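You operate a simulated robot arm through the tools that you are given. There is no shell and no other tool.

You run a simulated robot arm. Do the job below in one go: nothing can be reset, and whatever is moved stays where it is left.

TASK
Pack the purple table's green-sealed and blue-sealed bearings in the grey box and count them on the black key.
Fine: One press a bearing; the lid goes back on square.

Only the result counts: the job must be done as asked and must still hold three seconds after the hand-in. Knocking over, shifting, dropping, spilling or breaking anything else fails it. Lids that push on must go on centred and level and be pressed home; caps that screw on are set level and turned clockwise until they are tight.

THE ROBOT
A 6-joint arm with a two-finger gripper, fixed in place. Base frame: the origin is at the foot of the arm, x ahead of it, y to its left, z up; the work surface is at about z = 0. Readings come in mm, rad, newtons and seconds.
With the tool pointing down near the work surface it reaches from about 240 to 620 mm from the base axis. Its first joint turns from -1.152 to 1.152 rad. Payload 1.37 kg.
The TCP is the grasp point between the finger pads, 22 mm short of the fingertips. In the tool frame z runs along the fingers and y along their closing line. Largest opening 92 mm; the body of the gripper starts 65 mm behind the TCP.
Orientation is told as [roll, pitch, yaw] about the base's x, y, z axes, in that order, counted from this pose: with the fingers straight down and closing along the base's y, the tool's x points along the base's -x, its y along +y and its z along -z.

THE INTERFACE
- The arm moves only by the tool servo_tool. Its argument "commands" is a list of rows, each a list of 7 numbers: the shift along the tool's x, y, z in mm, then the turn, a rotation vector about the tool's x, y, z in rad, then the finger opening in mm, from 0 to 92. In form: [[dx, dy, dz, rx, ry, rz, fingers], ...]. A call has 1 to 20 rows; each row shifts and turns the commanded pose from where the row before left it, along the tool's axes as they then stand. Rows are played at 5 a second. More than 50 mm and 0.15 rad between two rows, or a gripper value outside its range, and nothing of the call is played. Where a pose cannot be reached the arm comes as near as it can. A force on the tool above 40 N (or 10 N above the force at the start of the call, whichever is more), or a blocked arm, ends the call early, and 0.2 s more pass. Each finger halts on what it meets, pressing with about 26 N; the grip force reading is that of the motor and also rises with nothing between the fingers. The clock runs only during rows and for 0.2 s after the last one: add rows that do not move to give the fingers time. It gives the time, the measured TCP pose, the force on the tool (base axes), the opening and the grip force at its end, in the units of the frame above (readings bear some noise), with the torque about the TCP (base axes, N m) and any sound that the robot's microphone picked up, and new pictures: "show" is both (left out), scene, wrist or none.
- Cameras (640 x 400 px; columns grow to the right, rows downward): "scene" is fixed at [23.1, -425.1, 579.3]; the picture's right is [0.87, -0.50, 0.00], its down [-0.30, -0.52, -0.80] and it looks along [0.40, 0.69, -0.60] (base axes); focal length 235 px, centre (320, 200). "wrist" rides on the gripper at [71, 19, -102] in the tool frame; the picture's right is [-0.26, 0.97, 0.00], its down [-0.75, -0.20, -0.63] and it looks along [-0.60, -0.16, 0.78] (tool axes); focal length 280 px, centre (320, 200). There is no depth. A picture from a camera that has moved, and an enlarged one, comes with that camera's place and axes in the base frame and with its lens.
- close_up(camera, box): a new picture of the part [left, top, right, bottom] of that camera's present view, enlarged. The clock stands still meanwhile.
- finish_job(): hands the job in; it is judged then, once.

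Nothing tells you positions but the pictures and the camera data. Unless the task says otherwise, let go and move clear before handing in.

The tools are called after "Emit:" as name(argument=value, ...) on one line, values as JSON. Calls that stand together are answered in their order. servo_tool: Moves the arm, as the interface text tells. Its arguments: {"type":"object","properties":{"commands":{"type":"array"},"show":{"type":"string","enum":["both","scene","wrist","none"]}},"required":["commands"]} The other tools are called the same way: close_up (camera, box) takes an enlarged picture of a part of a camera's view; finish_job () hands the job in.

At the start:

```text
t: 0.0
tool_pos: [303.2, 229.2, 444.6]
tool_rot: [0.001, -0.001, 0.002]
ft_force: [-0.1, 0.0, 0.1]
ft_torque: [0.03, -0.01, 0.02]
gripper_width: 91.9
grip_force: 0.0
```

scene: 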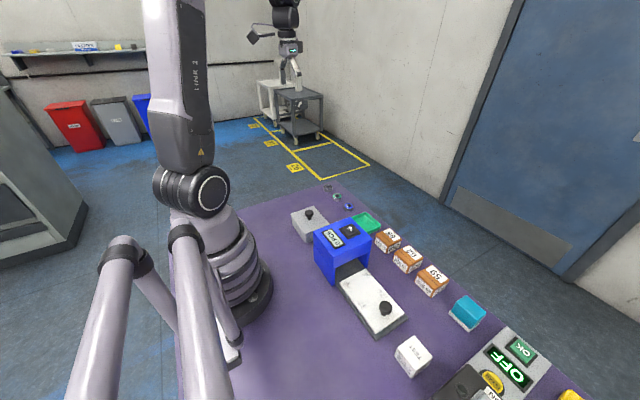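
wrist: 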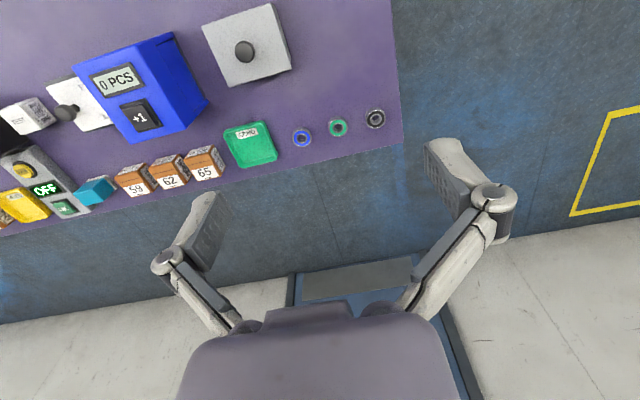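

I see a purple table with a grey box with a knobbed lid, a blue counter with a black "+1" key, and three bearings (blue, green, black seals) at the far left. I'll look closer before moving.

Emit:
close_up(camera="scene", box=[270, 170, 430, 270])

Emit:
close_up(camera="wrist", box=[200, 0, 420, 180])

Emit:
close_up(camera="wrist", box=[0, 20, 220, 240])

Emit:
close_up(camera="scene", box=[320, 250, 600, 400])

```text
4.00 times, centred on (350, 220) of scene
camera zoom: at [23.1, -425.1, 579.3], right [0.87, -0.5, 0.0], down [-0.3, -0.52, -0.8], along [0.4, 0.69, -0.6], focal length 938 px, centre (200, 120)
```

zoom: 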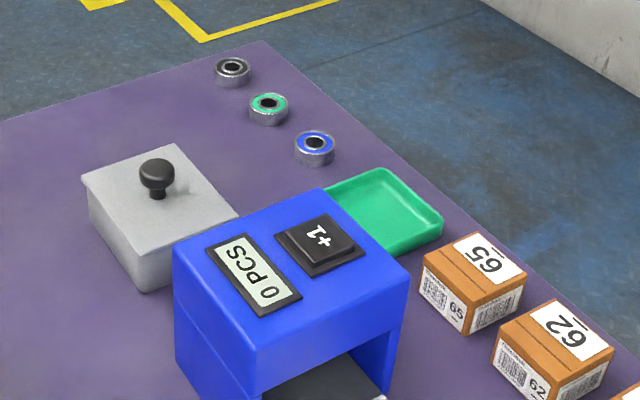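

```text
2.22 times, centred on (310, 90) of wrist
camera zoom: at [231.9, 248.2, 547.8], right [0.26, 0.97, 0.0], down [0.75, -0.2, 0.63], along [0.6, -0.16, -0.78], focal length 623 px, centre (342, 444)
```

zoom: 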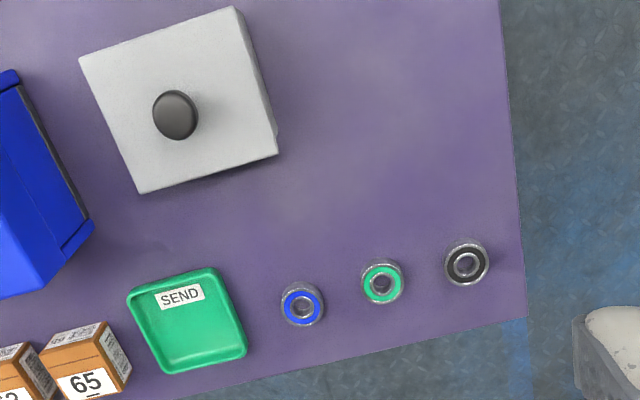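

```text
1.82 times, centred on (110, 130) of wrist
camera zoom: at [231.9, 248.2, 547.8], right [0.26, 0.97, 0.0], down [0.75, -0.2, 0.63], along [0.6, -0.16, -0.78], focal length 510 px, centre (702, 327)
```

zoom: 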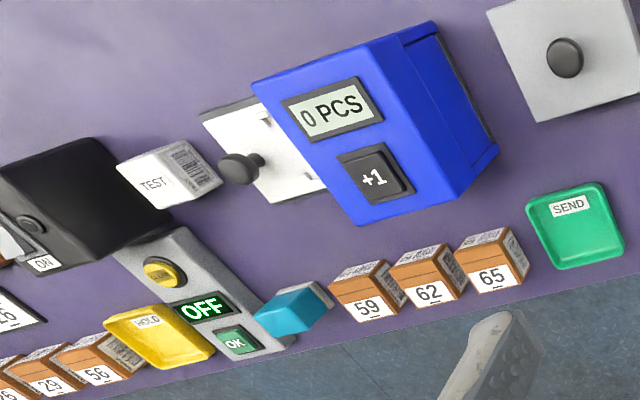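

```text
2.29 times, centred on (460, 325) of scene
camera zoom: at [23.1, -425.1, 579.3], right [0.87, -0.5, 0.0], down [-0.3, -0.52, -0.8], along [0.4, 0.69, -0.6], focal length 536 px, centre (0, -86)
```

zoom: 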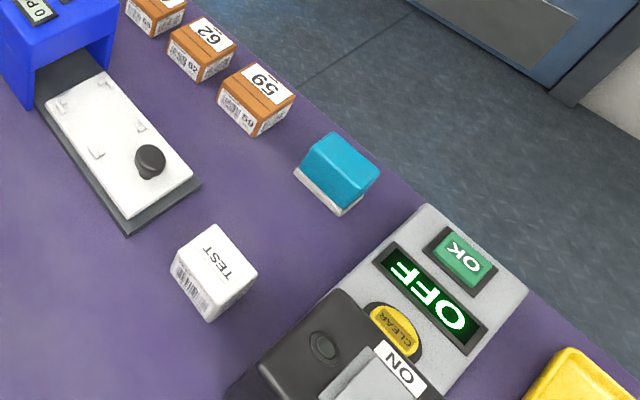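

The blue, green and black bearings sit at about x=473 and y=145, 222 and 300. The grey box's lid is centred near (290,115) with its top near z=45 and the knob top near z=70. The black +1 key is near (326,-66,129). Next I'll move above the box for a better look.

Emit:
servo_tool(commands=[[3, -28.5, 36, 0, 0, 0, 92], [3, -28.5, 36, 0, 0, 0, 92], [3, -28.5, 36, 0, 0, 0, 92], [4, -28.5, 37, 0, 0, 0, 92], [0, 0, 0, 0, 0, 0, 92]])

```text
t: 1.2
tool_pos: [290.4, 114.5, 302.7]
tool_rot: [0.0, -0.001, 0.001]
ft_force: [0.4, 0.9, -0.3]
ft_torque: [-0.04, 0.0, 0.02]
gripper_width: 92.2
grip_force: 0.0
camera wrist: at [219.0, 133.4, 404.2], right [0.26, 0.97, 0.0], down [0.75, -0.2, 0.63], along [0.6, -0.16, -0.78], focal length 280 px, centre (320, 200)
```

scene: 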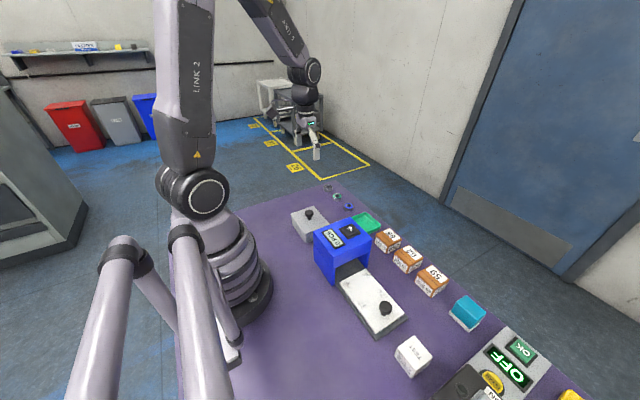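
wrist: 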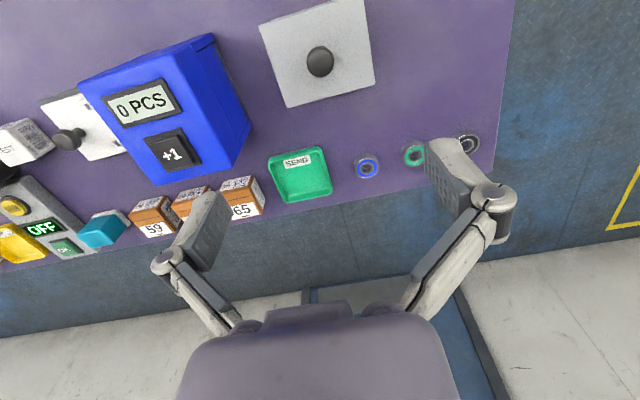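

The knob is directly under the gripper. I'll come down part way and check again.

Emit:
servo_tool(commands=[[0, 0, 45, 0, 0, 0, 92], [0, 0, 45, 0, 0, 0, 92], [0, 0, 45, 0, 0, 0, 92], [0, 0, 0, 0, 0, 0, 92]])

Emit:
close_up(camera="wrist", box=[200, 0, 440, 150])

Emit:
close_up(camera="scene", box=[260, 150, 420, 250])

```text
t: 2.2
tool_pos: [288.7, 115.2, 167.4]
tool_rot: [0.001, 0.003, -0.001]
ft_force: [-0.1, 0.1, 0.4]
ft_torque: [-0.02, 0.03, 0.05]
gripper_width: 92.1
grip_force: 0.0
camera wrist: at [218.5, 133.2, 270.0], right [0.26, 0.97, 0.0], down [0.75, -0.2, 0.63], along [0.6, -0.16, -0.78], focal length 280 px, centre (320, 200)
```

scene: 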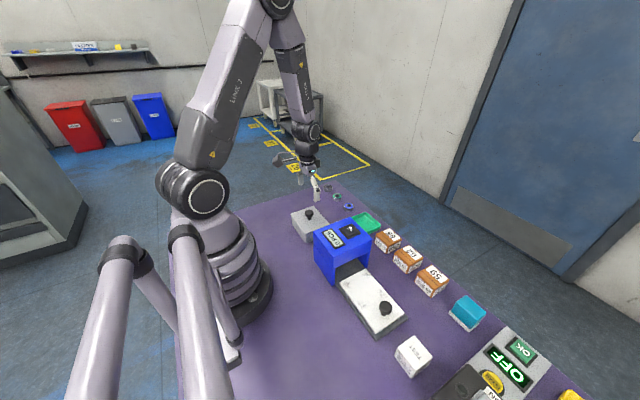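
wrist: 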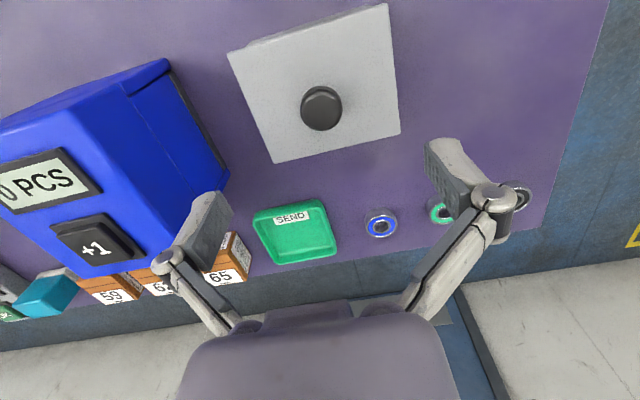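

```text
2.67 times, centred on (320, 75) of wrist
camera zoom: at [218.5, 133.2, 270.0], right [0.26, 0.97, 0.0], down [0.75, -0.2, 0.63], along [0.6, -0.16, -0.78], focal length 748 px, centre (320, 533)
```

zoom: 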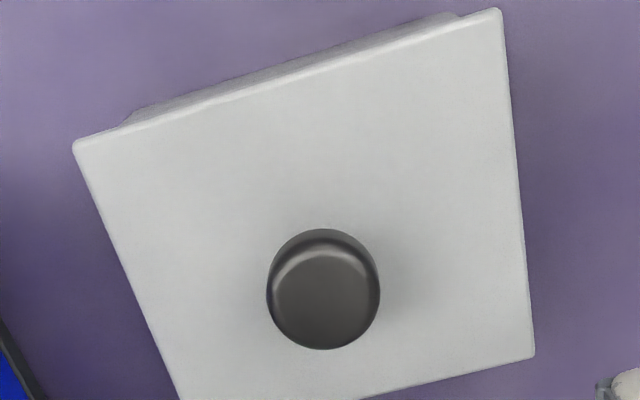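

```text
4.00 times, centred on (340, 200) of scene
camera zoom: at [23.1, -425.1, 579.3], right [0.87, -0.5, 0.0], down [-0.3, -0.52, -0.8], along [0.4, 0.69, -0.6], focal length 938 px, centre (240, 200)
```

zoom: 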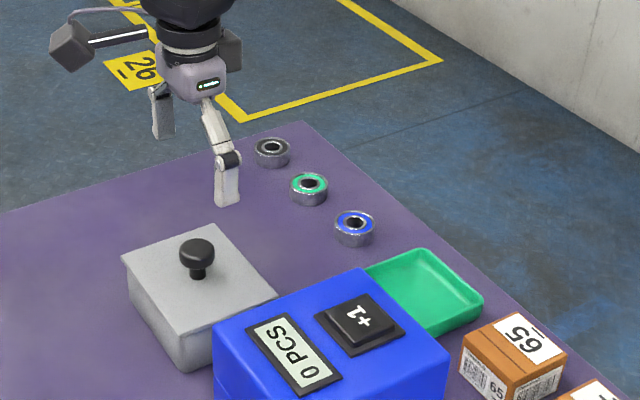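

The lid is square to the axes: x 244–339, y 57–172, top at z≈46. The knob is about 31 mm across at (292,115). I'll go down over it.

Emit:
servo_tool(commands=[[-2.5, 0, 30, 0, 0, 0, 80], [0, 0, 30, 0, 0, 0, 80], [0, 0, 15, 0, 0, 0, 80], [0, 0, 0, 0, 0, 0, 80], [0, 0, 0, 0, 0, 0, 80]])

Emit:
close_up(camera="scene", box=[270, 160, 370, 250])

```text
t: 3.4
tool_pos: [293.0, 115.2, 92.1]
tool_rot: [0.0, -0.001, -0.001]
ft_force: [0.3, 0.2, 0.2]
ft_torque: [0.01, 0.01, -0.01]
gripper_width: 80.0
grip_force: 0.0
camera wrist: at [220.8, 134.1, 194.0], right [0.26, 0.96, 0.0], down [0.75, -0.2, 0.63], along [0.6, -0.16, -0.78], focal length 280 px, centre (320, 200)
```

scene: 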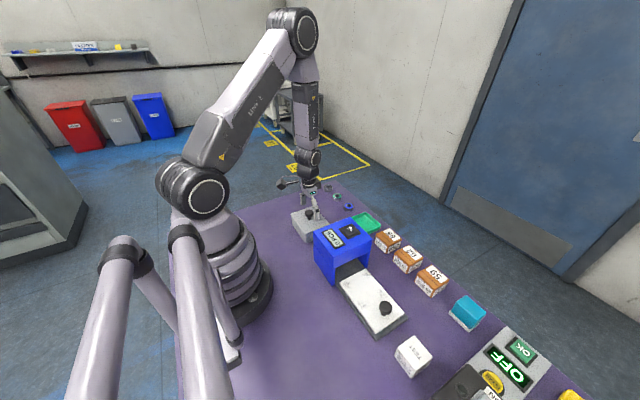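
wrist: 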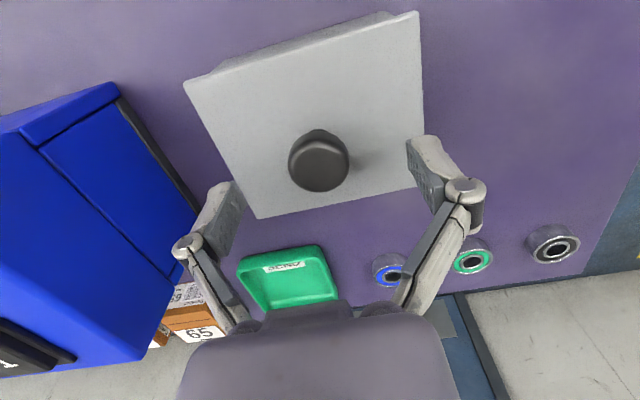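

```text
4.44 times, centred on (320, 205) of scene
camera zoom: at [23.1, -425.1, 579.3], right [0.87, -0.5, 0.0], down [-0.3, -0.52, -0.8], along [0.4, 0.69, -0.6], focal length 1043 px, centre (320, 178)
```

zoom: 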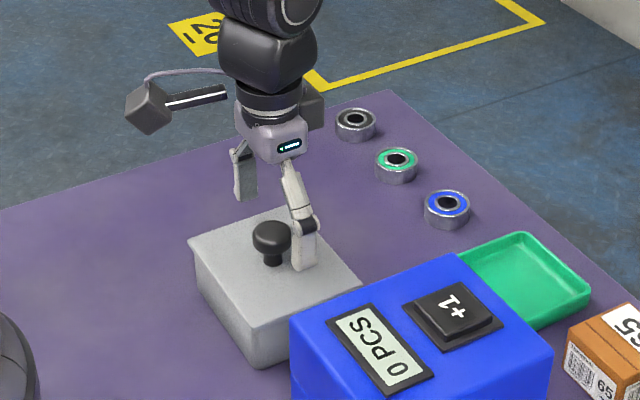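

The knob is centred between the fingers. I'll lower to z≈71 and close.

Emit:
servo_tool(commands=[[0, 0, 11, 0, 0, 0, 80], [0, 0, 10, 0, 0, 0, 80], [0, 0, 0, 0, 0, 0, 60], [0, 0, 0, 0, 0, 0, 40], [0, 0, 0, 0, 0, 0, 24], [0, 0, 0, 0, 0, 0, 20], [0, 0, 0, 0, 0, 0, 20], [0, 0, 0, 0, 0, 0, 20]])

Emit:
close_up(camera="scene", box=[270, 160, 370, 250])

```text
t: 4.6
tool_pos: [293.1, 113.6, 72.3]
tool_rot: [0.002, -0.005, 0.001]
ft_force: [-4.7, -1.3, 42.8]
ft_torque: [-0.17, 0.18, 0.0]
gripper_width: 28.1
grip_force: 26.2
stopped in row 6: the force on the tool passed its limit at 51 N (the readings are from after the stop); the commanded pose is now the measured one
camera wrist: at [222.0, 133.7, 175.3], right [0.26, 0.97, 0.0], down [0.75, -0.21, 0.63], along [0.61, -0.16, -0.78], focal length 280 px, centre (320, 200)
```

scene: 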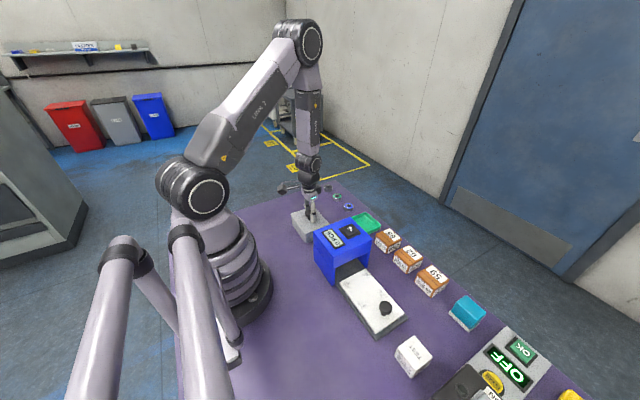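
wrist: 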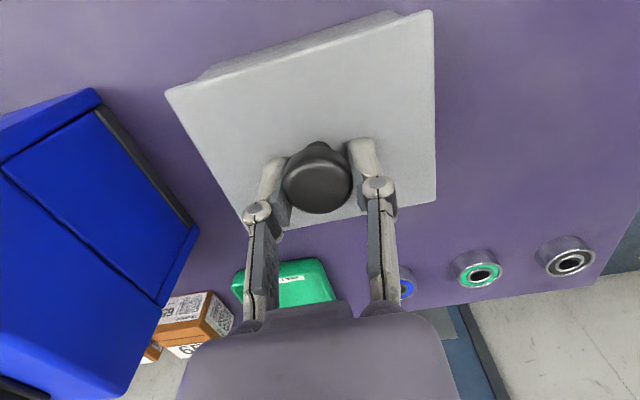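

```text
4.44 times, centred on (320, 205) of scene
camera zoom: at [22.9, -425.1, 579.3], right [0.87, -0.5, 0.0], down [-0.3, -0.52, -0.8], along [0.4, 0.69, -0.6], focal length 1043 px, centre (320, 178)
```

zoom: 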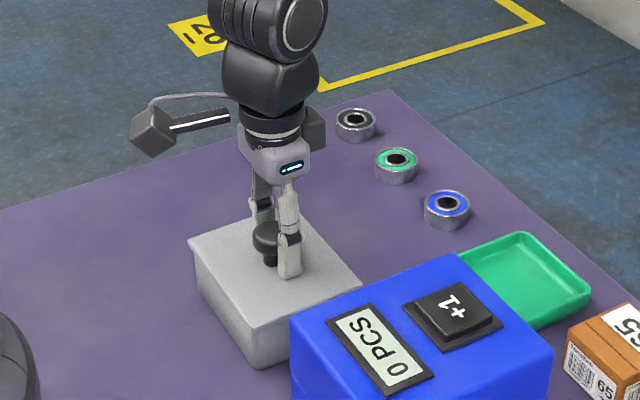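

The grip closed on the knob with the tips pressing down on the lid. I'll open, rise slightly and close again to relieve the load.

Emit:
servo_tool(commands=[[0, 0, -2, 0, 0, 0, 45], [0, 0, -1, 0, 0, 0, 50], [0, 0, 0, 0, 0, 0, 50], [0, 0, 0, 0, 0, 0, 50]], show="none")

Emit:
close_up(camera="scene", box=[280, 180, 340, 235])

Emit:
close_up(camera="wrist", box=[220, 100, 440, 240])

```text
t: 5.6
tool_pos: [292.7, 115.1, 74.1]
tool_rot: [0.001, -0.006, 0.001]
ft_force: [0.3, -0.4, 0.3]
ft_torque: [-0.04, -0.01, 0.04]
gripper_width: 50.0
grip_force: 0.1
```

```text
7.27 times, centred on (310, 208) of scene
camera zoom: at [23.1, -425.1, 579.3], right [0.87, -0.5, 0.0], down [-0.3, -0.52, -0.8], along [0.4, 0.69, -0.6], focal length 1706 px, centre (393, 146)
```

zoom: 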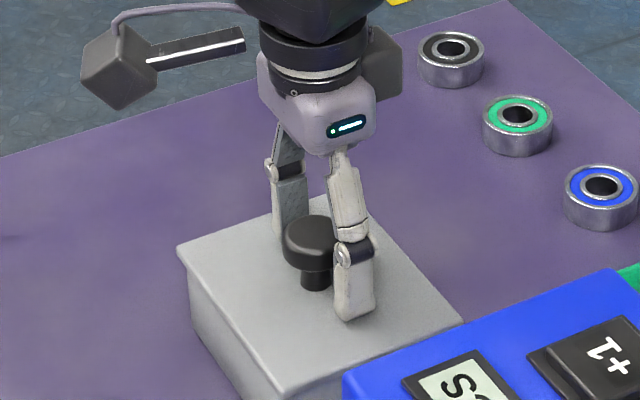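

```text
2.86 times, centred on (330, 170) of wrist
camera zoom: at [221.9, 133.8, 176.6], right [0.26, 0.96, 0.0], down [0.75, -0.21, 0.63], along [0.61, -0.16, -0.78], focal length 801 px, centre (291, 286)
```

zoom: 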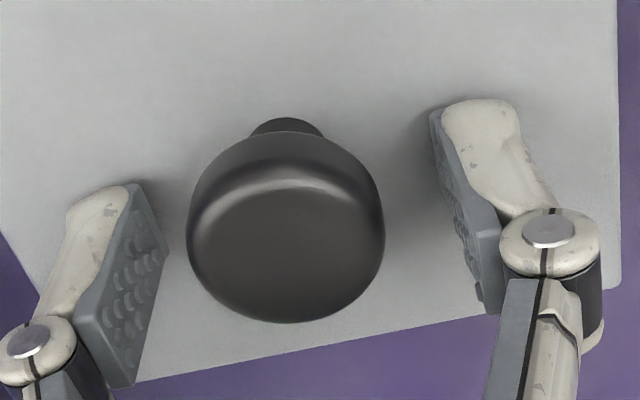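

Emit:
servo_tool(commands=[[0, 0, -1, 0, 0.005, 0, 50], [0, 0, 0, 0, 0, 0, 40], [0, 0, 0, 0, 0, 0, 30], [0, 0, 0, 0, 0, 0, 22], [0, 0, 0, 0, 0, 0, 20], [0, 0, 0, 0, 0, 0, 20]])

Emit:
close_up(camera="scene", box=[280, 180, 340, 235])

```text
t: 7.0
tool_pos: [292.7, 114.9, 75.1]
tool_rot: [0.001, 0.001, 0.002]
ft_force: [-0.2, -3.3, 6.5]
ft_torque: [-0.03, 0.03, 0.01]
gripper_width: 27.6
grip_force: 26.3
camera wrist: at [222.2, 133.9, 178.1], right [0.26, 0.96, 0.0], down [0.75, -0.21, 0.62], along [0.6, -0.16, -0.78], focal length 280 px, centre (320, 200)
```

scene: 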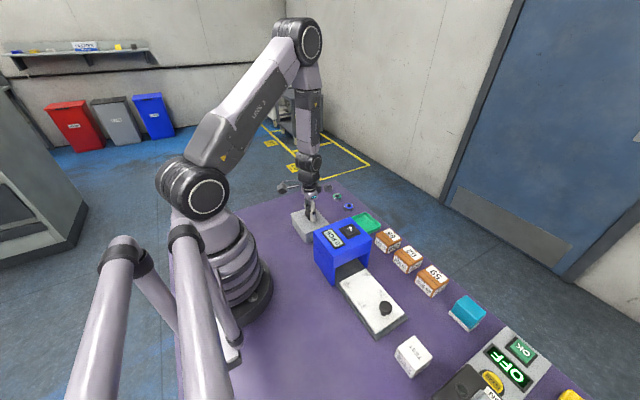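
wrist: 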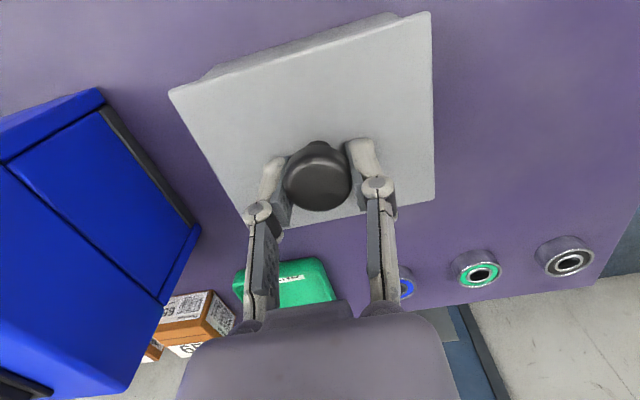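

```text
7.27 times, centred on (310, 208) of scene
camera zoom: at [23.0, -425.1, 579.3], right [0.87, -0.5, 0.0], down [-0.3, -0.52, -0.8], along [0.4, 0.69, -0.6], focal length 1706 px, centre (393, 146)
```

zoom: 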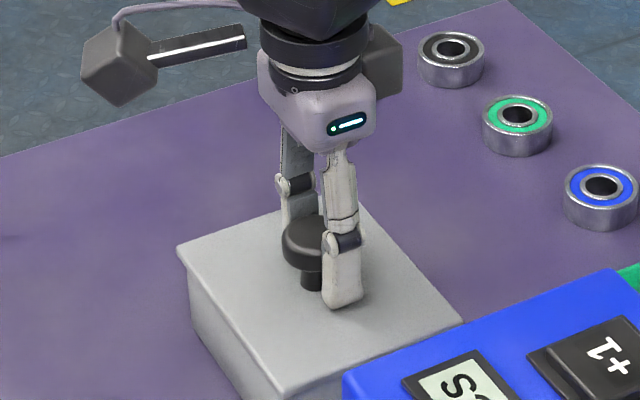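

The knob is gripped cleanly. I'll lift slowly and watch the force and whether the box stays put.

Emit:
servo_tool(commands=[[0, 0, -2, 0, 0, 0, 20], [0, 0, -2, 0, 0, 0, 20], [0, 0, -3, 0, 0, 0, 20], [0, 0, -4, 0, 0, 0, 20], [0, 0, -5, 0, 0, 0, 20], [0, 0, 0, 0, 0, 0, 20]])

Emit:
close_up(camera="scene", box=[280, 180, 340, 235])

```text
t: 8.4
tool_pos: [293.6, 116.3, 90.4]
tool_rot: [-0.001, 0.002, 0.0]
ft_force: [0.9, 0.8, -0.6]
ft_torque: [0.01, -0.01, -0.02]
gripper_width: 27.8
grip_force: 25.9
heard: snap
camera wrist: at [222.5, 133.6, 194.2], right [0.26, 0.96, 0.0], down [0.75, -0.2, 0.62], along [0.6, -0.16, -0.78], focal length 280 px, centre (320, 200)
```

scene: 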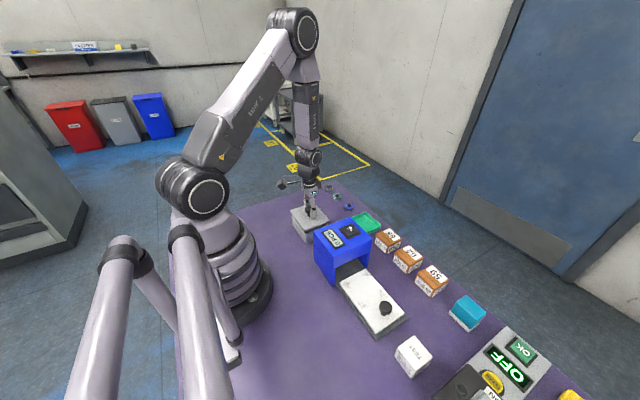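
wrist: 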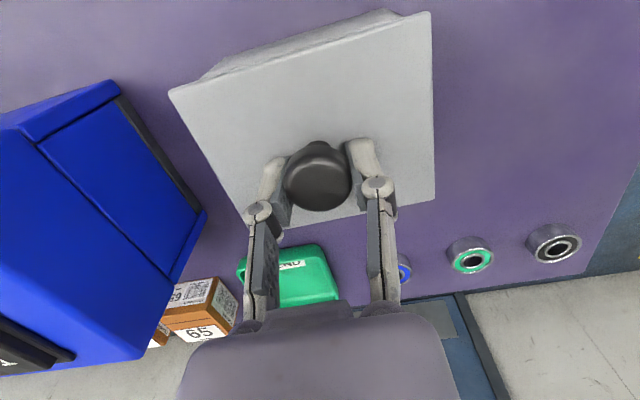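

```text
7.27 times, centred on (310, 208) of scene
camera zoom: at [23.1, -425.1, 579.3], right [0.87, -0.5, 0.0], down [-0.3, -0.52, -0.8], along [0.4, 0.69, -0.6], focal length 1706 px, centre (393, 146)
```

zoom: 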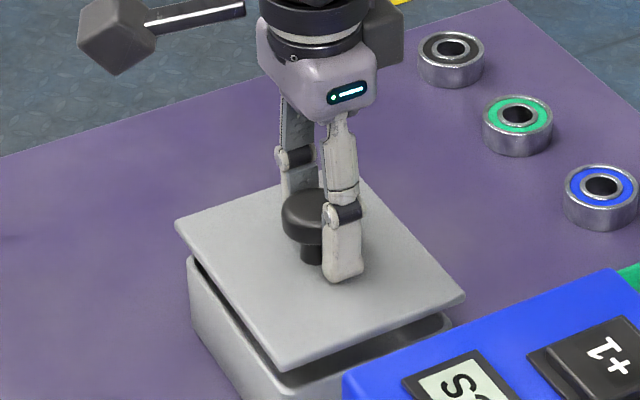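

The lid came off with a snap and the box didn't move. I'll lift it and carry it to the free table left of the box at about (300,252).

Emit:
servo_tool(commands=[[0, 0, -10, 0, 0, 0, 20], [0, 0, -20, 0, 0, 0, 20], [0, 0, -20, 0, 0, 0, 20], [0, 5, -10, 0, 0, 0, 20], [-1, 15, 0, 0, 0, 0, 20], [-1, 25, 0, 0, 0, 0, 20], [-1, 25, 0, 0, 0, 0, 20], [-1, 25, 0, 0, 0, 0, 20], [-1, 20, 0, 0, 0, 0, 20], [-1, 15, 0, 0, 0, 0, 20], [-1, 6, 0, 0, 0, 0, 20], [0, 0, 0, 0, 0, 0, 20]])

Emit:
close_up(camera="scene", box=[260, 150, 360, 240])

```text
t: 11.0
tool_pos: [301.1, 250.4, 150.0]
tool_rot: [0.001, 0.002, 0.0]
ft_force: [-0.9, -0.7, -0.8]
ft_torque: [0.05, 0.02, -0.02]
gripper_width: 27.8
grip_force: 26.4
camera wrist: at [229.7, 269.8, 253.5], right [0.26, 0.96, 0.0], down [0.75, -0.21, 0.62], along [0.6, -0.16, -0.78], focal length 280 px, centre (320, 200)
```

scene: 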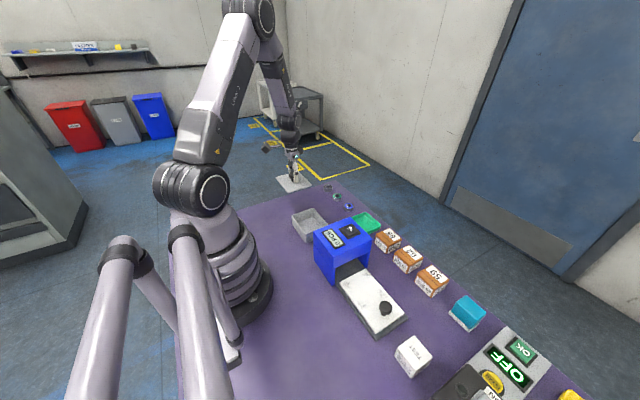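
wrist: 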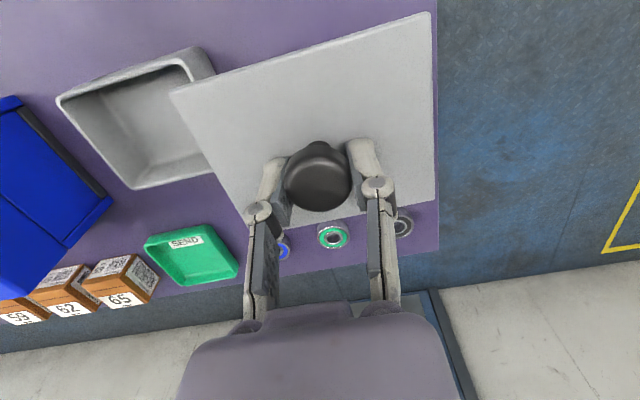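

```text
4.44 times, centred on (310, 195) of scene
camera zoom: at [23.1, -425.0, 579.3], right [0.87, -0.5, 0.0], down [-0.3, -0.52, -0.8], along [0.4, 0.69, -0.6], focal length 1043 px, centre (364, 222)
```

zoom: 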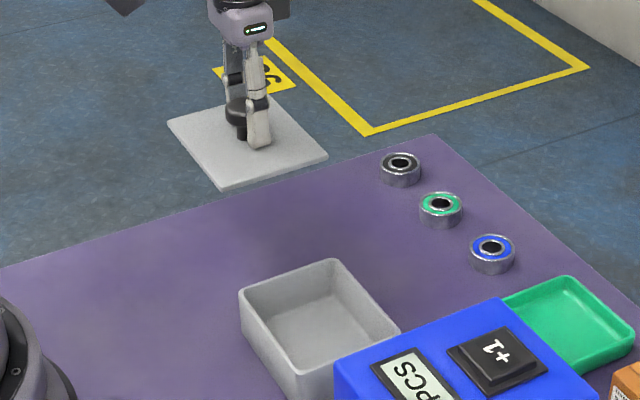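

The box is open and empty. Now I'll lower the lid towards the table.

Emit:
servo_tool(commands=[[0, 0, 20, 0, 0, 0, 20], [0, 0, 25, 0, 0, 0, 20], [0, 0, 25, 0, 0, 0, 20], [0, 0, 20, 0, 0, 0, 20], [0, 0, 8, 0, 0, 0, 20], [0, 0, 3, 0, 0, 0, 20], [0, 0, 0, 0, 0, 0, 20]])

Emit:
close_up(camera="scene", box=[260, 170, 340, 230])

```text
t: 12.6
tool_pos: [299.7, 251.3, 50.0]
tool_rot: [0.001, 0.001, 0.0]
ft_force: [-0.1, -0.1, -1.1]
ft_torque: [-0.01, 0.01, 0.04]
gripper_width: 28.2
grip_force: 25.9
camera wrist: at [229.1, 270.4, 153.3], right [0.26, 0.96, 0.0], down [0.75, -0.21, 0.62], along [0.6, -0.16, -0.78], focal length 280 px, centre (320, 200)
```

scene: 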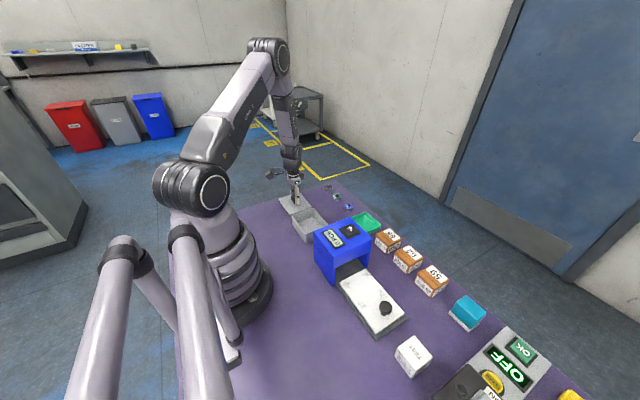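
wrist: 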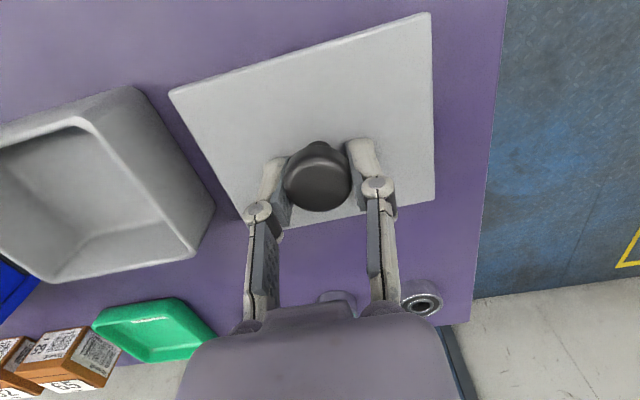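

```text
6.67 times, centred on (300, 200) of scene
camera zoom: at [23.1, -425.1, 579.3], right [0.87, -0.5, 0.0], down [-0.3, -0.52, -0.8], along [0.4, 0.69, -0.6], focal length 1564 px, centre (453, 200)
```

zoom: 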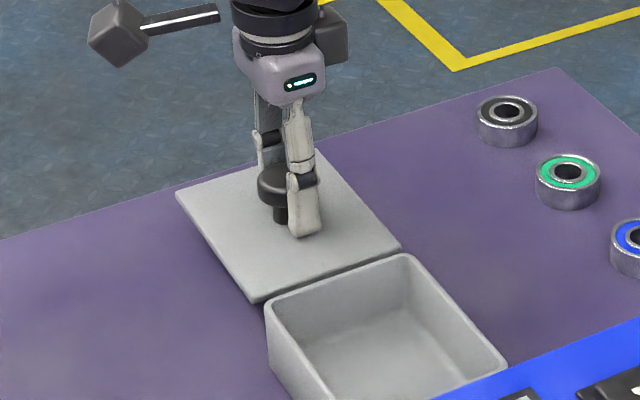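

Emit:
servo_tool(commands=[[0, 0, 2, 0, 0, 0, 20], [0, 0, 2, 0, 0, 0, 20], [0, 0, 0, 0, 0, 0, 20]], show="none")

```text
t: 13.4
tool_pos: [299.8, 250.1, 45.1]
tool_rot: [0.003, 0.002, 0.002]
ft_force: [-0.2, -0.5, -0.7]
ft_torque: [0.04, -0.04, 0.01]
gripper_width: 27.8
grip_force: 25.8
```

Emit:
servo_tool(commands=[[0, 0, 2, 0, 0, 0, 20], [0, 0, 1, 0, 0, 0, 20], [0, 0, 0, 0, 0, 0, 20]], show="none")

Emit:
close_up(camera="scene", box=[270, 180, 330, 225])

```text
t: 14.2
tool_pos: [298.5, 250.2, 43.1]
tool_rot: [0.003, 0.001, -0.001]
ft_force: [0.3, -0.3, -1.0]
ft_torque: [0.01, 0.02, 0.01]
gripper_width: 27.9
grip_force: 25.7
```

```text
8.89 times, centred on (300, 202) of scene
camera zoom: at [23.1, -425.1, 579.3], right [0.87, -0.5, 0.0], down [-0.3, -0.52, -0.8], along [0.4, 0.69, -0.6], focal length 2085 px, centre (498, 178)
```

zoom: 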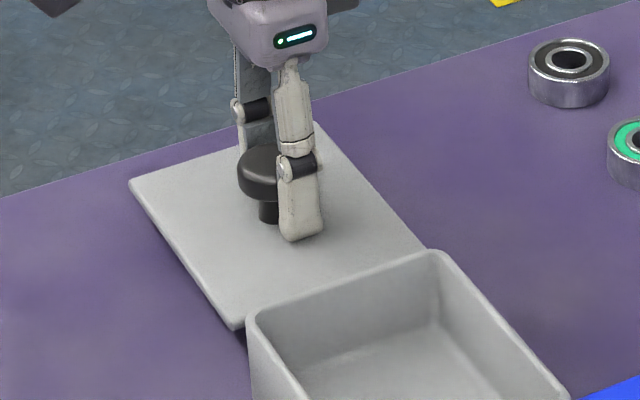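

Emit:
servo_tool(commands=[[0, 0, 1.5, 0, 0, 0, 20], [0, 0, 1.5, 0, 0, 0, 20], [0, 0, 0, 0, 0, 0, 20]], show="none")

```text
t: 15.0
tool_pos: [301.1, 250.2, 39.9]
tool_rot: [0.003, 0.001, 0.001]
ft_force: [-0.9, 0.7, -0.7]
ft_torque: [-0.01, 0.02, 0.0]
gripper_width: 27.6
grip_force: 25.7
```

Emit:
servo_tool(commands=[[0, 0, 1, 0, 0, 0, 20], [0, 0, 1, 0, 0, 0, 20], [0, 0, 0, 0, 0, 0, 20]], show="none")

Emit:
close_up(camera="scene", box=[270, 180, 330, 225])

```text
t: 15.8
tool_pos: [299.9, 251.5, 38.0]
tool_rot: [0.002, 0.001, 0.001]
ft_force: [0.1, 0.0, -1.0]
ft_torque: [0.02, -0.04, -0.03]
gripper_width: 27.7
grip_force: 25.7
```

```text
8.89 times, centred on (300, 202) of scene
camera zoom: at [23.1, -425.1, 579.3], right [0.87, -0.5, 0.0], down [-0.3, -0.52, -0.8], along [0.4, 0.69, -0.6], focal length 2085 px, centre (498, 178)
```

zoom: 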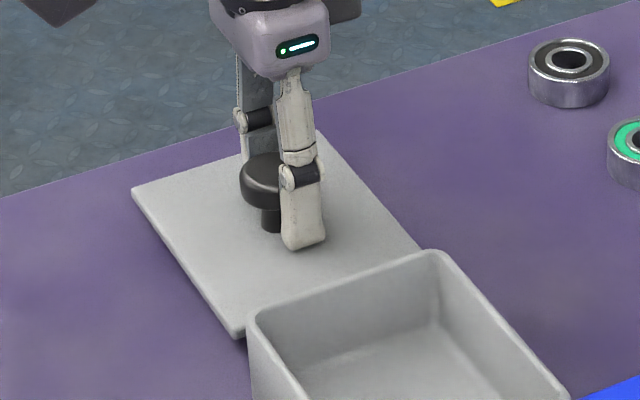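

Emit:
servo_tool(commands=[[0, 0, 1, 0, 0, 0, 20], [0, 0, 0.7, 0, 0, 0, 20], [0, 0, 0, 0, 0, 0, 20]], show="none")

```text
t: 16.6
tool_pos: [301.1, 250.8, 37.0]
tool_rot: [0.003, 0.003, 0.002]
ft_force: [-0.4, 0.4, -0.9]
ft_torque: [0.05, -0.01, -0.02]
gripper_width: 27.4
grip_force: 26.3
```

Emit:
servo_tool(commands=[[0, 0, 0.8, 0, 0, 0, 20], [0, 0, 0.8, 0, 0, 0, 20], [0, 0, 0, 0, 0, 0, 20]], show="none")

Emit:
close_up(camera="scene", box=[270, 180, 330, 225])

```text
t: 17.4
tool_pos: [300.6, 251.1, 34.6]
tool_rot: [0.0, 0.001, 0.001]
ft_force: [-0.1, -0.1, -0.4]
ft_torque: [0.03, 0.02, 0.01]
gripper_width: 27.7
grip_force: 26.1
```

```text
8.89 times, centred on (300, 202) of scene
camera zoom: at [23.1, -425.1, 579.3], right [0.87, -0.5, 0.0], down [-0.3, -0.52, -0.8], along [0.4, 0.69, -0.6], focal length 2085 px, centre (498, 178)
```

zoom: 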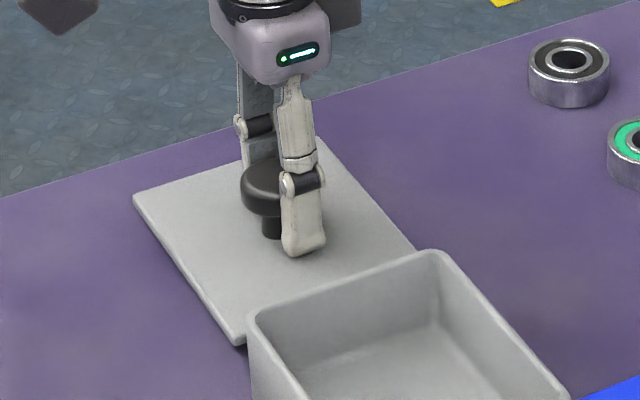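

Emit:
servo_tool(commands=[[0, 0, 0.7, 0, 0, 0, 20], [0, 0, 0.7, 0, 0, 0, 20], [0, 0, 0, 0, 0, 0, 20]], show="none")

```text
t: 18.2
tool_pos: [300.5, 251.0, 34.0]
tool_rot: [0.0, 0.002, 0.0]
ft_force: [-0.1, 0.2, -1.1]
ft_torque: [0.04, -0.02, 0.01]
gripper_width: 28.0
grip_force: 25.8
```

Emit:
servo_tool(commands=[[0, 0, 0.7, 0, 0, 0, 20], [0, 0, 0.5, 0, 0, 0, 20], [0, 0, 0, 0, 0, 0, 20]], show="none")

Emit:
close_up(camera="scene", box=[270, 180, 330, 225])

Emit:
close_up(camera="wrist", box=[150, 0, 470, 240])

```text
t: 19.0
tool_pos: [299.9, 251.9, 32.1]
tool_rot: [0.001, 0.001, 0.001]
ft_force: [0.3, -1.1, -0.5]
ft_torque: [0.01, 0.01, 0.03]
gripper_width: 27.5
grip_force: 25.8
```

```text
8.89 times, centred on (300, 202) of scene
camera zoom: at [23.1, -425.1, 579.3], right [0.87, -0.5, 0.0], down [-0.3, -0.52, -0.8], along [0.4, 0.69, -0.6], focal length 2085 px, centre (498, 178)
```

zoom: 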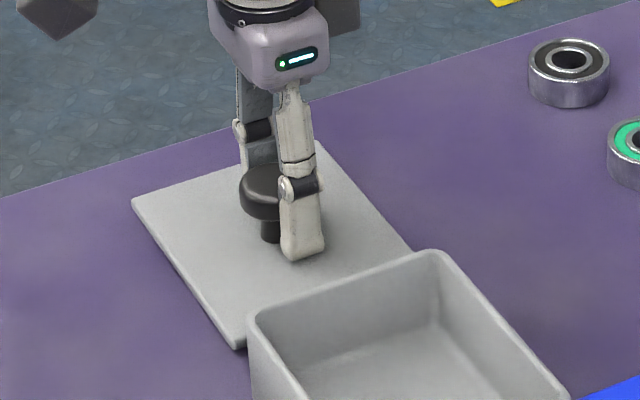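

```text
1.67 times, centred on (310, 120) of wrist
camera zoom: at [229.0, 269.9, 135.5], right [0.26, 0.96, 0.0], down [0.75, -0.21, 0.62], along [0.6, -0.16, -0.78], focal length 467 px, centre (337, 333)
```

zoom: 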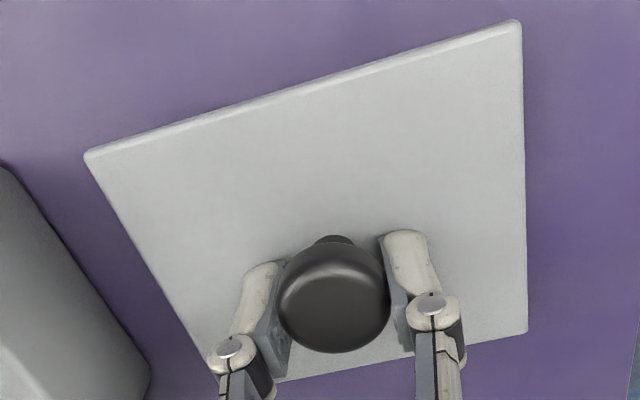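

Emit:
servo_tool(commands=[[0, 0, 0.5, 0, 0, 0, 20], [0, 0, 0.5, 0, 0, 0, 20], [0, 0, 0, 0, 0, 0, 20]], show="none")

```text
t: 19.8
tool_pos: [299.4, 250.7, 31.3]
tool_rot: [0.0, 0.003, -0.001]
ft_force: [-0.3, -0.4, -1.1]
ft_torque: [0.0, 0.0, 0.01]
gripper_width: 27.6
grip_force: 26.0
```

Emit:
servo_tool(commands=[[0, 0, 0.6, 0, 0, 0, 20], [0, 0, 0.6, 0, 0, 0, 20], [0, 0, 0, 0, 0, 0, 20]], show="none")

```text
t: 20.6
tool_pos: [300.3, 251.5, 28.7]
tool_rot: [0.0, 0.001, 0.0]
ft_force: [0.4, 0.7, -1.2]
ft_torque: [0.0, -0.02, 0.02]
gripper_width: 27.7
grip_force: 25.8
```

Emit:
servo_tool(commands=[[0, 0, 0.6, 0, 0, 0, 20], [0, 0, 0.6, 0, 0, 0, 20], [0, 0, 0, 0, 0, 0, 20]], show="none")

Emit:
close_up(camera="scene", box=[270, 180, 330, 225])

```text
t: 21.4
tool_pos: [299.5, 252.1, 28.7]
tool_rot: [0.002, 0.001, -0.001]
ft_force: [-6.2, -3.5, 24.9]
ft_torque: [-0.04, 0.11, 0.03]
gripper_width: 28.1
grip_force: 26.2
```

```text
8.89 times, centred on (300, 202) of scene
camera zoom: at [23.0, -425.1, 579.3], right [0.87, -0.5, 0.0], down [-0.3, -0.52, -0.8], along [0.4, 0.69, -0.6], focal length 2085 px, centre (498, 178)
```

zoom: 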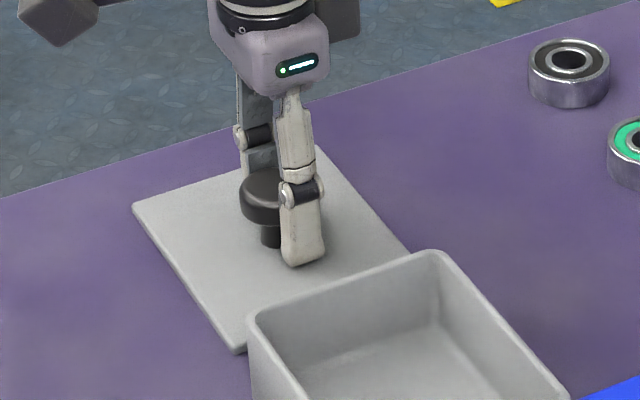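

The lid touched the table at TCP z≈29. I'll ease off a hair, release and rise.

Emit:
servo_tool(commands=[[0, 0, -0.5, 0, 0, 0, 20], [0, 0, 0, 0, 0, 0, 32], [0, 0, 0, 0, 0, 0, 50], [0, 0, 0, 0, 0, 0, 65], [0, 0, 0, 0, 0, 0, 65], [0, 0, -20, 0, 0, 0, 65], [0, 0, -40, 0, 0, 0, 65], [0, 0, -40, 0, 0, 0, 65], [0, 0, -20, 0, 0, 0, 65], [0, 0, 0, 0, 0, 0, 65]])

Emit:
close_up(camera="wrist", box=[180, 0, 480, 180])

```text
t: 23.6
tool_pos: [301.2, 248.5, 150.8]
tool_rot: [0.0, 0.001, 0.001]
ft_force: [-0.3, 0.2, 0.5]
ft_torque: [0.01, 0.02, 0.02]
gripper_width: 65.2
grip_force: 0.0
camera wrist: at [230.4, 267.5, 254.7], right [0.26, 0.96, 0.0], down [0.75, -0.21, 0.62], along [0.6, -0.16, -0.78], focal length 280 px, centre (320, 200)
```

scene: 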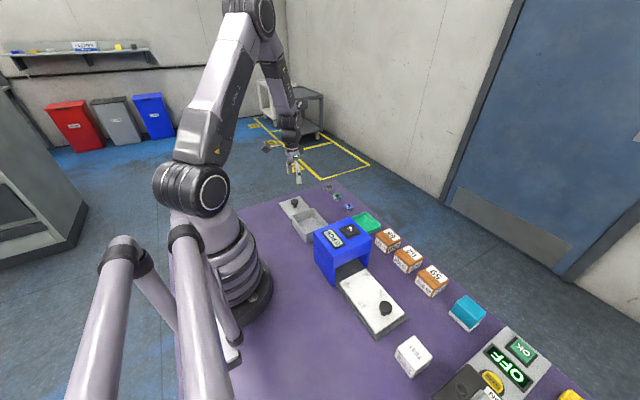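
wrist: 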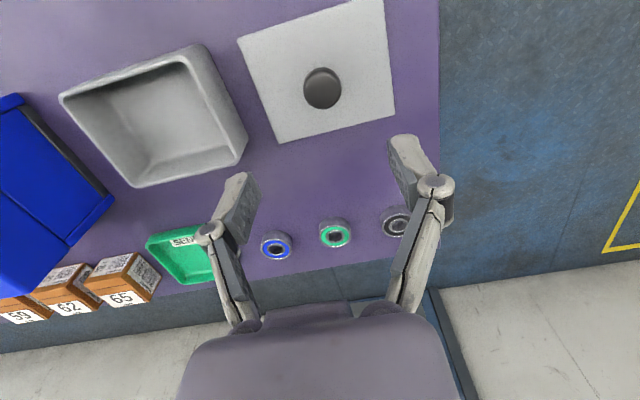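

```text
2.13 times, centred on (330, 90) of wrist
camera zoom: at [230.4, 267.5, 254.7], right [0.26, 0.96, 0.0], down [0.75, -0.21, 0.62], along [0.6, -0.16, -0.78], focal length 598 px, centre (299, 435)
```

zoom: 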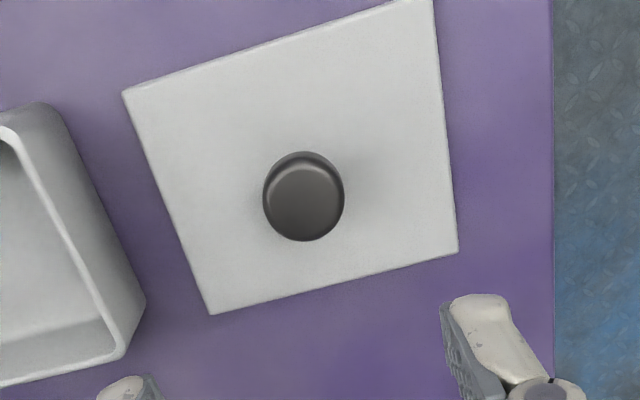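

The lid rests flat at about (300,251). Next I'll move over the green bearing and turn the tool -90° so the fingers close along x.

Emit:
servo_tool(commands=[[-34, -5, 0, 0, 0, 0, 70], [-34, -5, 0, 0, 0, 0, 70], [-34, -6, 0, 0, 0, 0, 70], [-34, -6, 0, 0, 0, 0, 70], [-35, -5, 0, 0, 0, 0, 70], [0, 0, 0, 0, 0, 0.1428, 70], [0, 0, 0, 0, 0, 0.1428, 70], [0, 0, 0, 0, 0, 0.1428, 70], [0, 0, 0, 0, 0, 0.1428, 70], [0, 0, 0, 0, 0, 0.1428, 70], [0, 0, 0, 0, 0, 0.1428, 70], [0, 0, 0, 0, 0, 0.1428, 70], [0, 0, 0, 0, 0, 0.1428, 70], [0, 0, 0, 0, 0, 0.1428, 70], [0, 0, 0, 0, 0, 0.1428, 70], [0, 0, 0, 0, 0, 0.1428, 70], [0, 0, 0, 0, 0, 0, 70]])

Emit:
close_up(camera="wrist", box=[180, 0, 480, 180])

```text
t: 27.2
tool_pos: [471.6, 223.5, 148.7]
tool_rot: [-0.002, 0.0, -1.571]
ft_force: [-0.2, -0.5, 0.2]
ft_torque: [-0.03, -0.01, -0.03]
gripper_width: 70.2
grip_force: 0.1
camera wrist: at [490.2, 293.8, 252.5], right [0.96, -0.26, 0.0], down [-0.2, -0.75, 0.62], along [-0.17, -0.6, -0.78], focal length 280 px, centre (320, 200)
```

scene: 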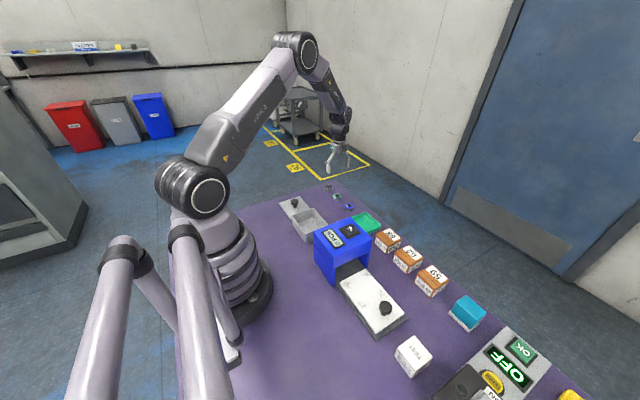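
wrist: 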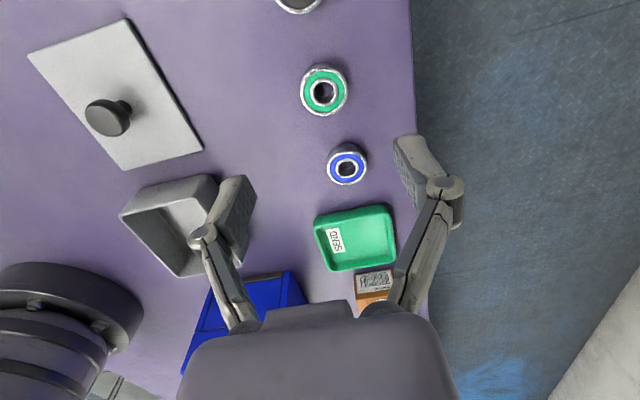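

```text
2.13 times, centred on (330, 90) of wrist
camera zoom: at [490.2, 293.8, 252.5], right [0.96, -0.26, 0.0], down [-0.2, -0.75, 0.62], along [-0.17, -0.6, -0.78], focal length 598 px, centre (299, 435)
```

zoom: 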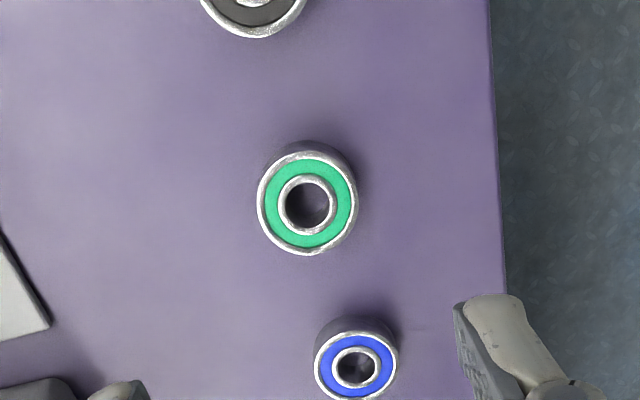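

Emit:
servo_tool(commands=[[-1.5, 3, 30, 0, 0, 0, 70], [0, 0, 30, 0, 0, 0, 70], [0, 0, 28, 0, 0, 0, 70], [0, 0, 0, 0, 0, 0, 70], [0, 0, 0, 0, 0, 0, 70]], show="wrist")

Emit:
close_up(camera="wrist", box=[220, 60, 420, 200])

Emit:
close_up(camera="scene", box=[300, 160, 380, 220])

```text
t: 28.4
tool_pos: [474.7, 224.7, 60.1]
tool_rot: [-0.002, 0.001, -1.571]
ft_force: [-0.8, 0.2, 0.6]
ft_torque: [0.03, 0.01, -0.01]
gripper_width: 70.1
grip_force: 0.1
camera wrist: at [494.1, 294.1, 163.7], right [0.97, -0.26, 0.0], down [-0.2, -0.75, 0.62], along [-0.17, -0.6, -0.78], focal length 280 px, centre (320, 200)
```

wrist: 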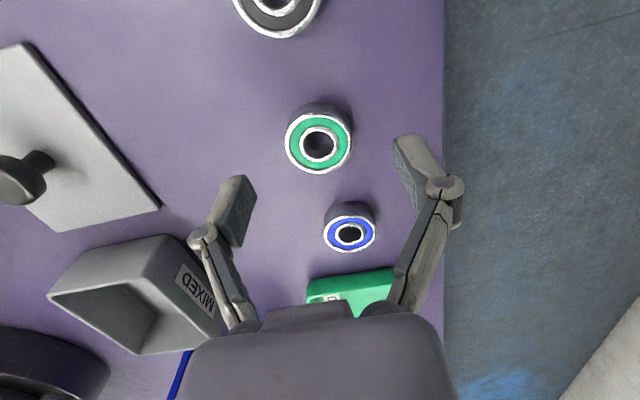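

```text
2.86 times, centred on (320, 130) of wrist
camera zoom: at [494.1, 294.1, 163.7], right [0.97, -0.26, 0.0], down [-0.2, -0.75, 0.62], along [-0.17, -0.6, -0.78], focal length 801 px, centre (320, 400)
```

zoom: 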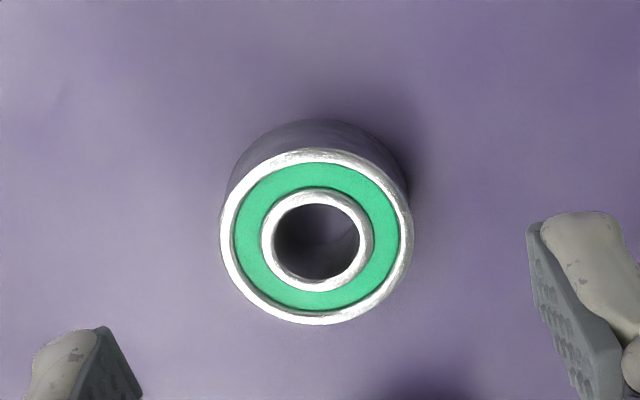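

```text
6.67 times, centred on (340, 190) of scene
camera zoom: at [23.1, -425.1, 579.3], right [0.87, -0.5, 0.0], down [-0.3, -0.52, -0.8], along [0.4, 0.69, -0.6], focal length 1564 px, centre (187, 267)
```

zoom: 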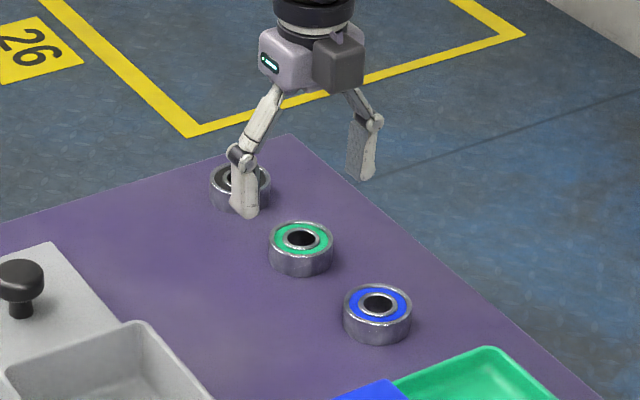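

The green bearing's top centre is near (474,220.5), 39 mm across. I'll fine-align, descend and grip it.

Emit:
servo_tool(commands=[[-2.8, -1, 12, 0, 0, 0, 66], [0, 0, 12, 0, 0, 0, 62], [0, 0, 10, 0, 0, 0, 60], [0, 0, 0, 0, 0, 0, 60]], show="none")

Emit:
close_up(camera="scene", box=[310, 170, 370, 215])

Emit:
close_up(camera="wrist", box=[220, 100, 440, 250])

```text
t: 29.4
tool_pos: [473.2, 219.1, 27.6]
tool_rot: [-0.001, 0.002, -1.572]
ft_force: [-0.9, -0.1, 0.3]
ft_torque: [0.03, -0.04, -0.01]
gripper_width: 59.9
grip_force: 0.0
```

```text
8.89 times, centred on (340, 192) of scene
camera zoom: at [23.1, -425.1, 579.3], right [0.87, -0.5, 0.0], down [-0.3, -0.52, -0.8], along [0.4, 0.69, -0.6], focal length 2085 px, centre (142, 267)
```

zoom: 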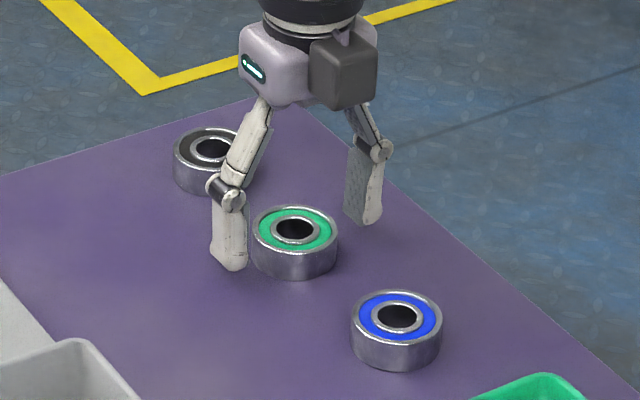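

```text
2.67 times, centred on (330, 175) of wrist
camera zoom: at [493.0, 290.1, 129.9], right [0.97, -0.26, 0.0], down [-0.2, -0.75, 0.62], along [-0.17, -0.6, -0.78], focal length 748 px, centre (293, 267)
```

zoom: 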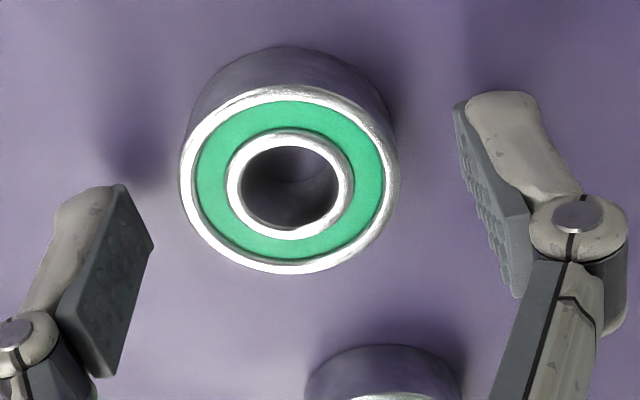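

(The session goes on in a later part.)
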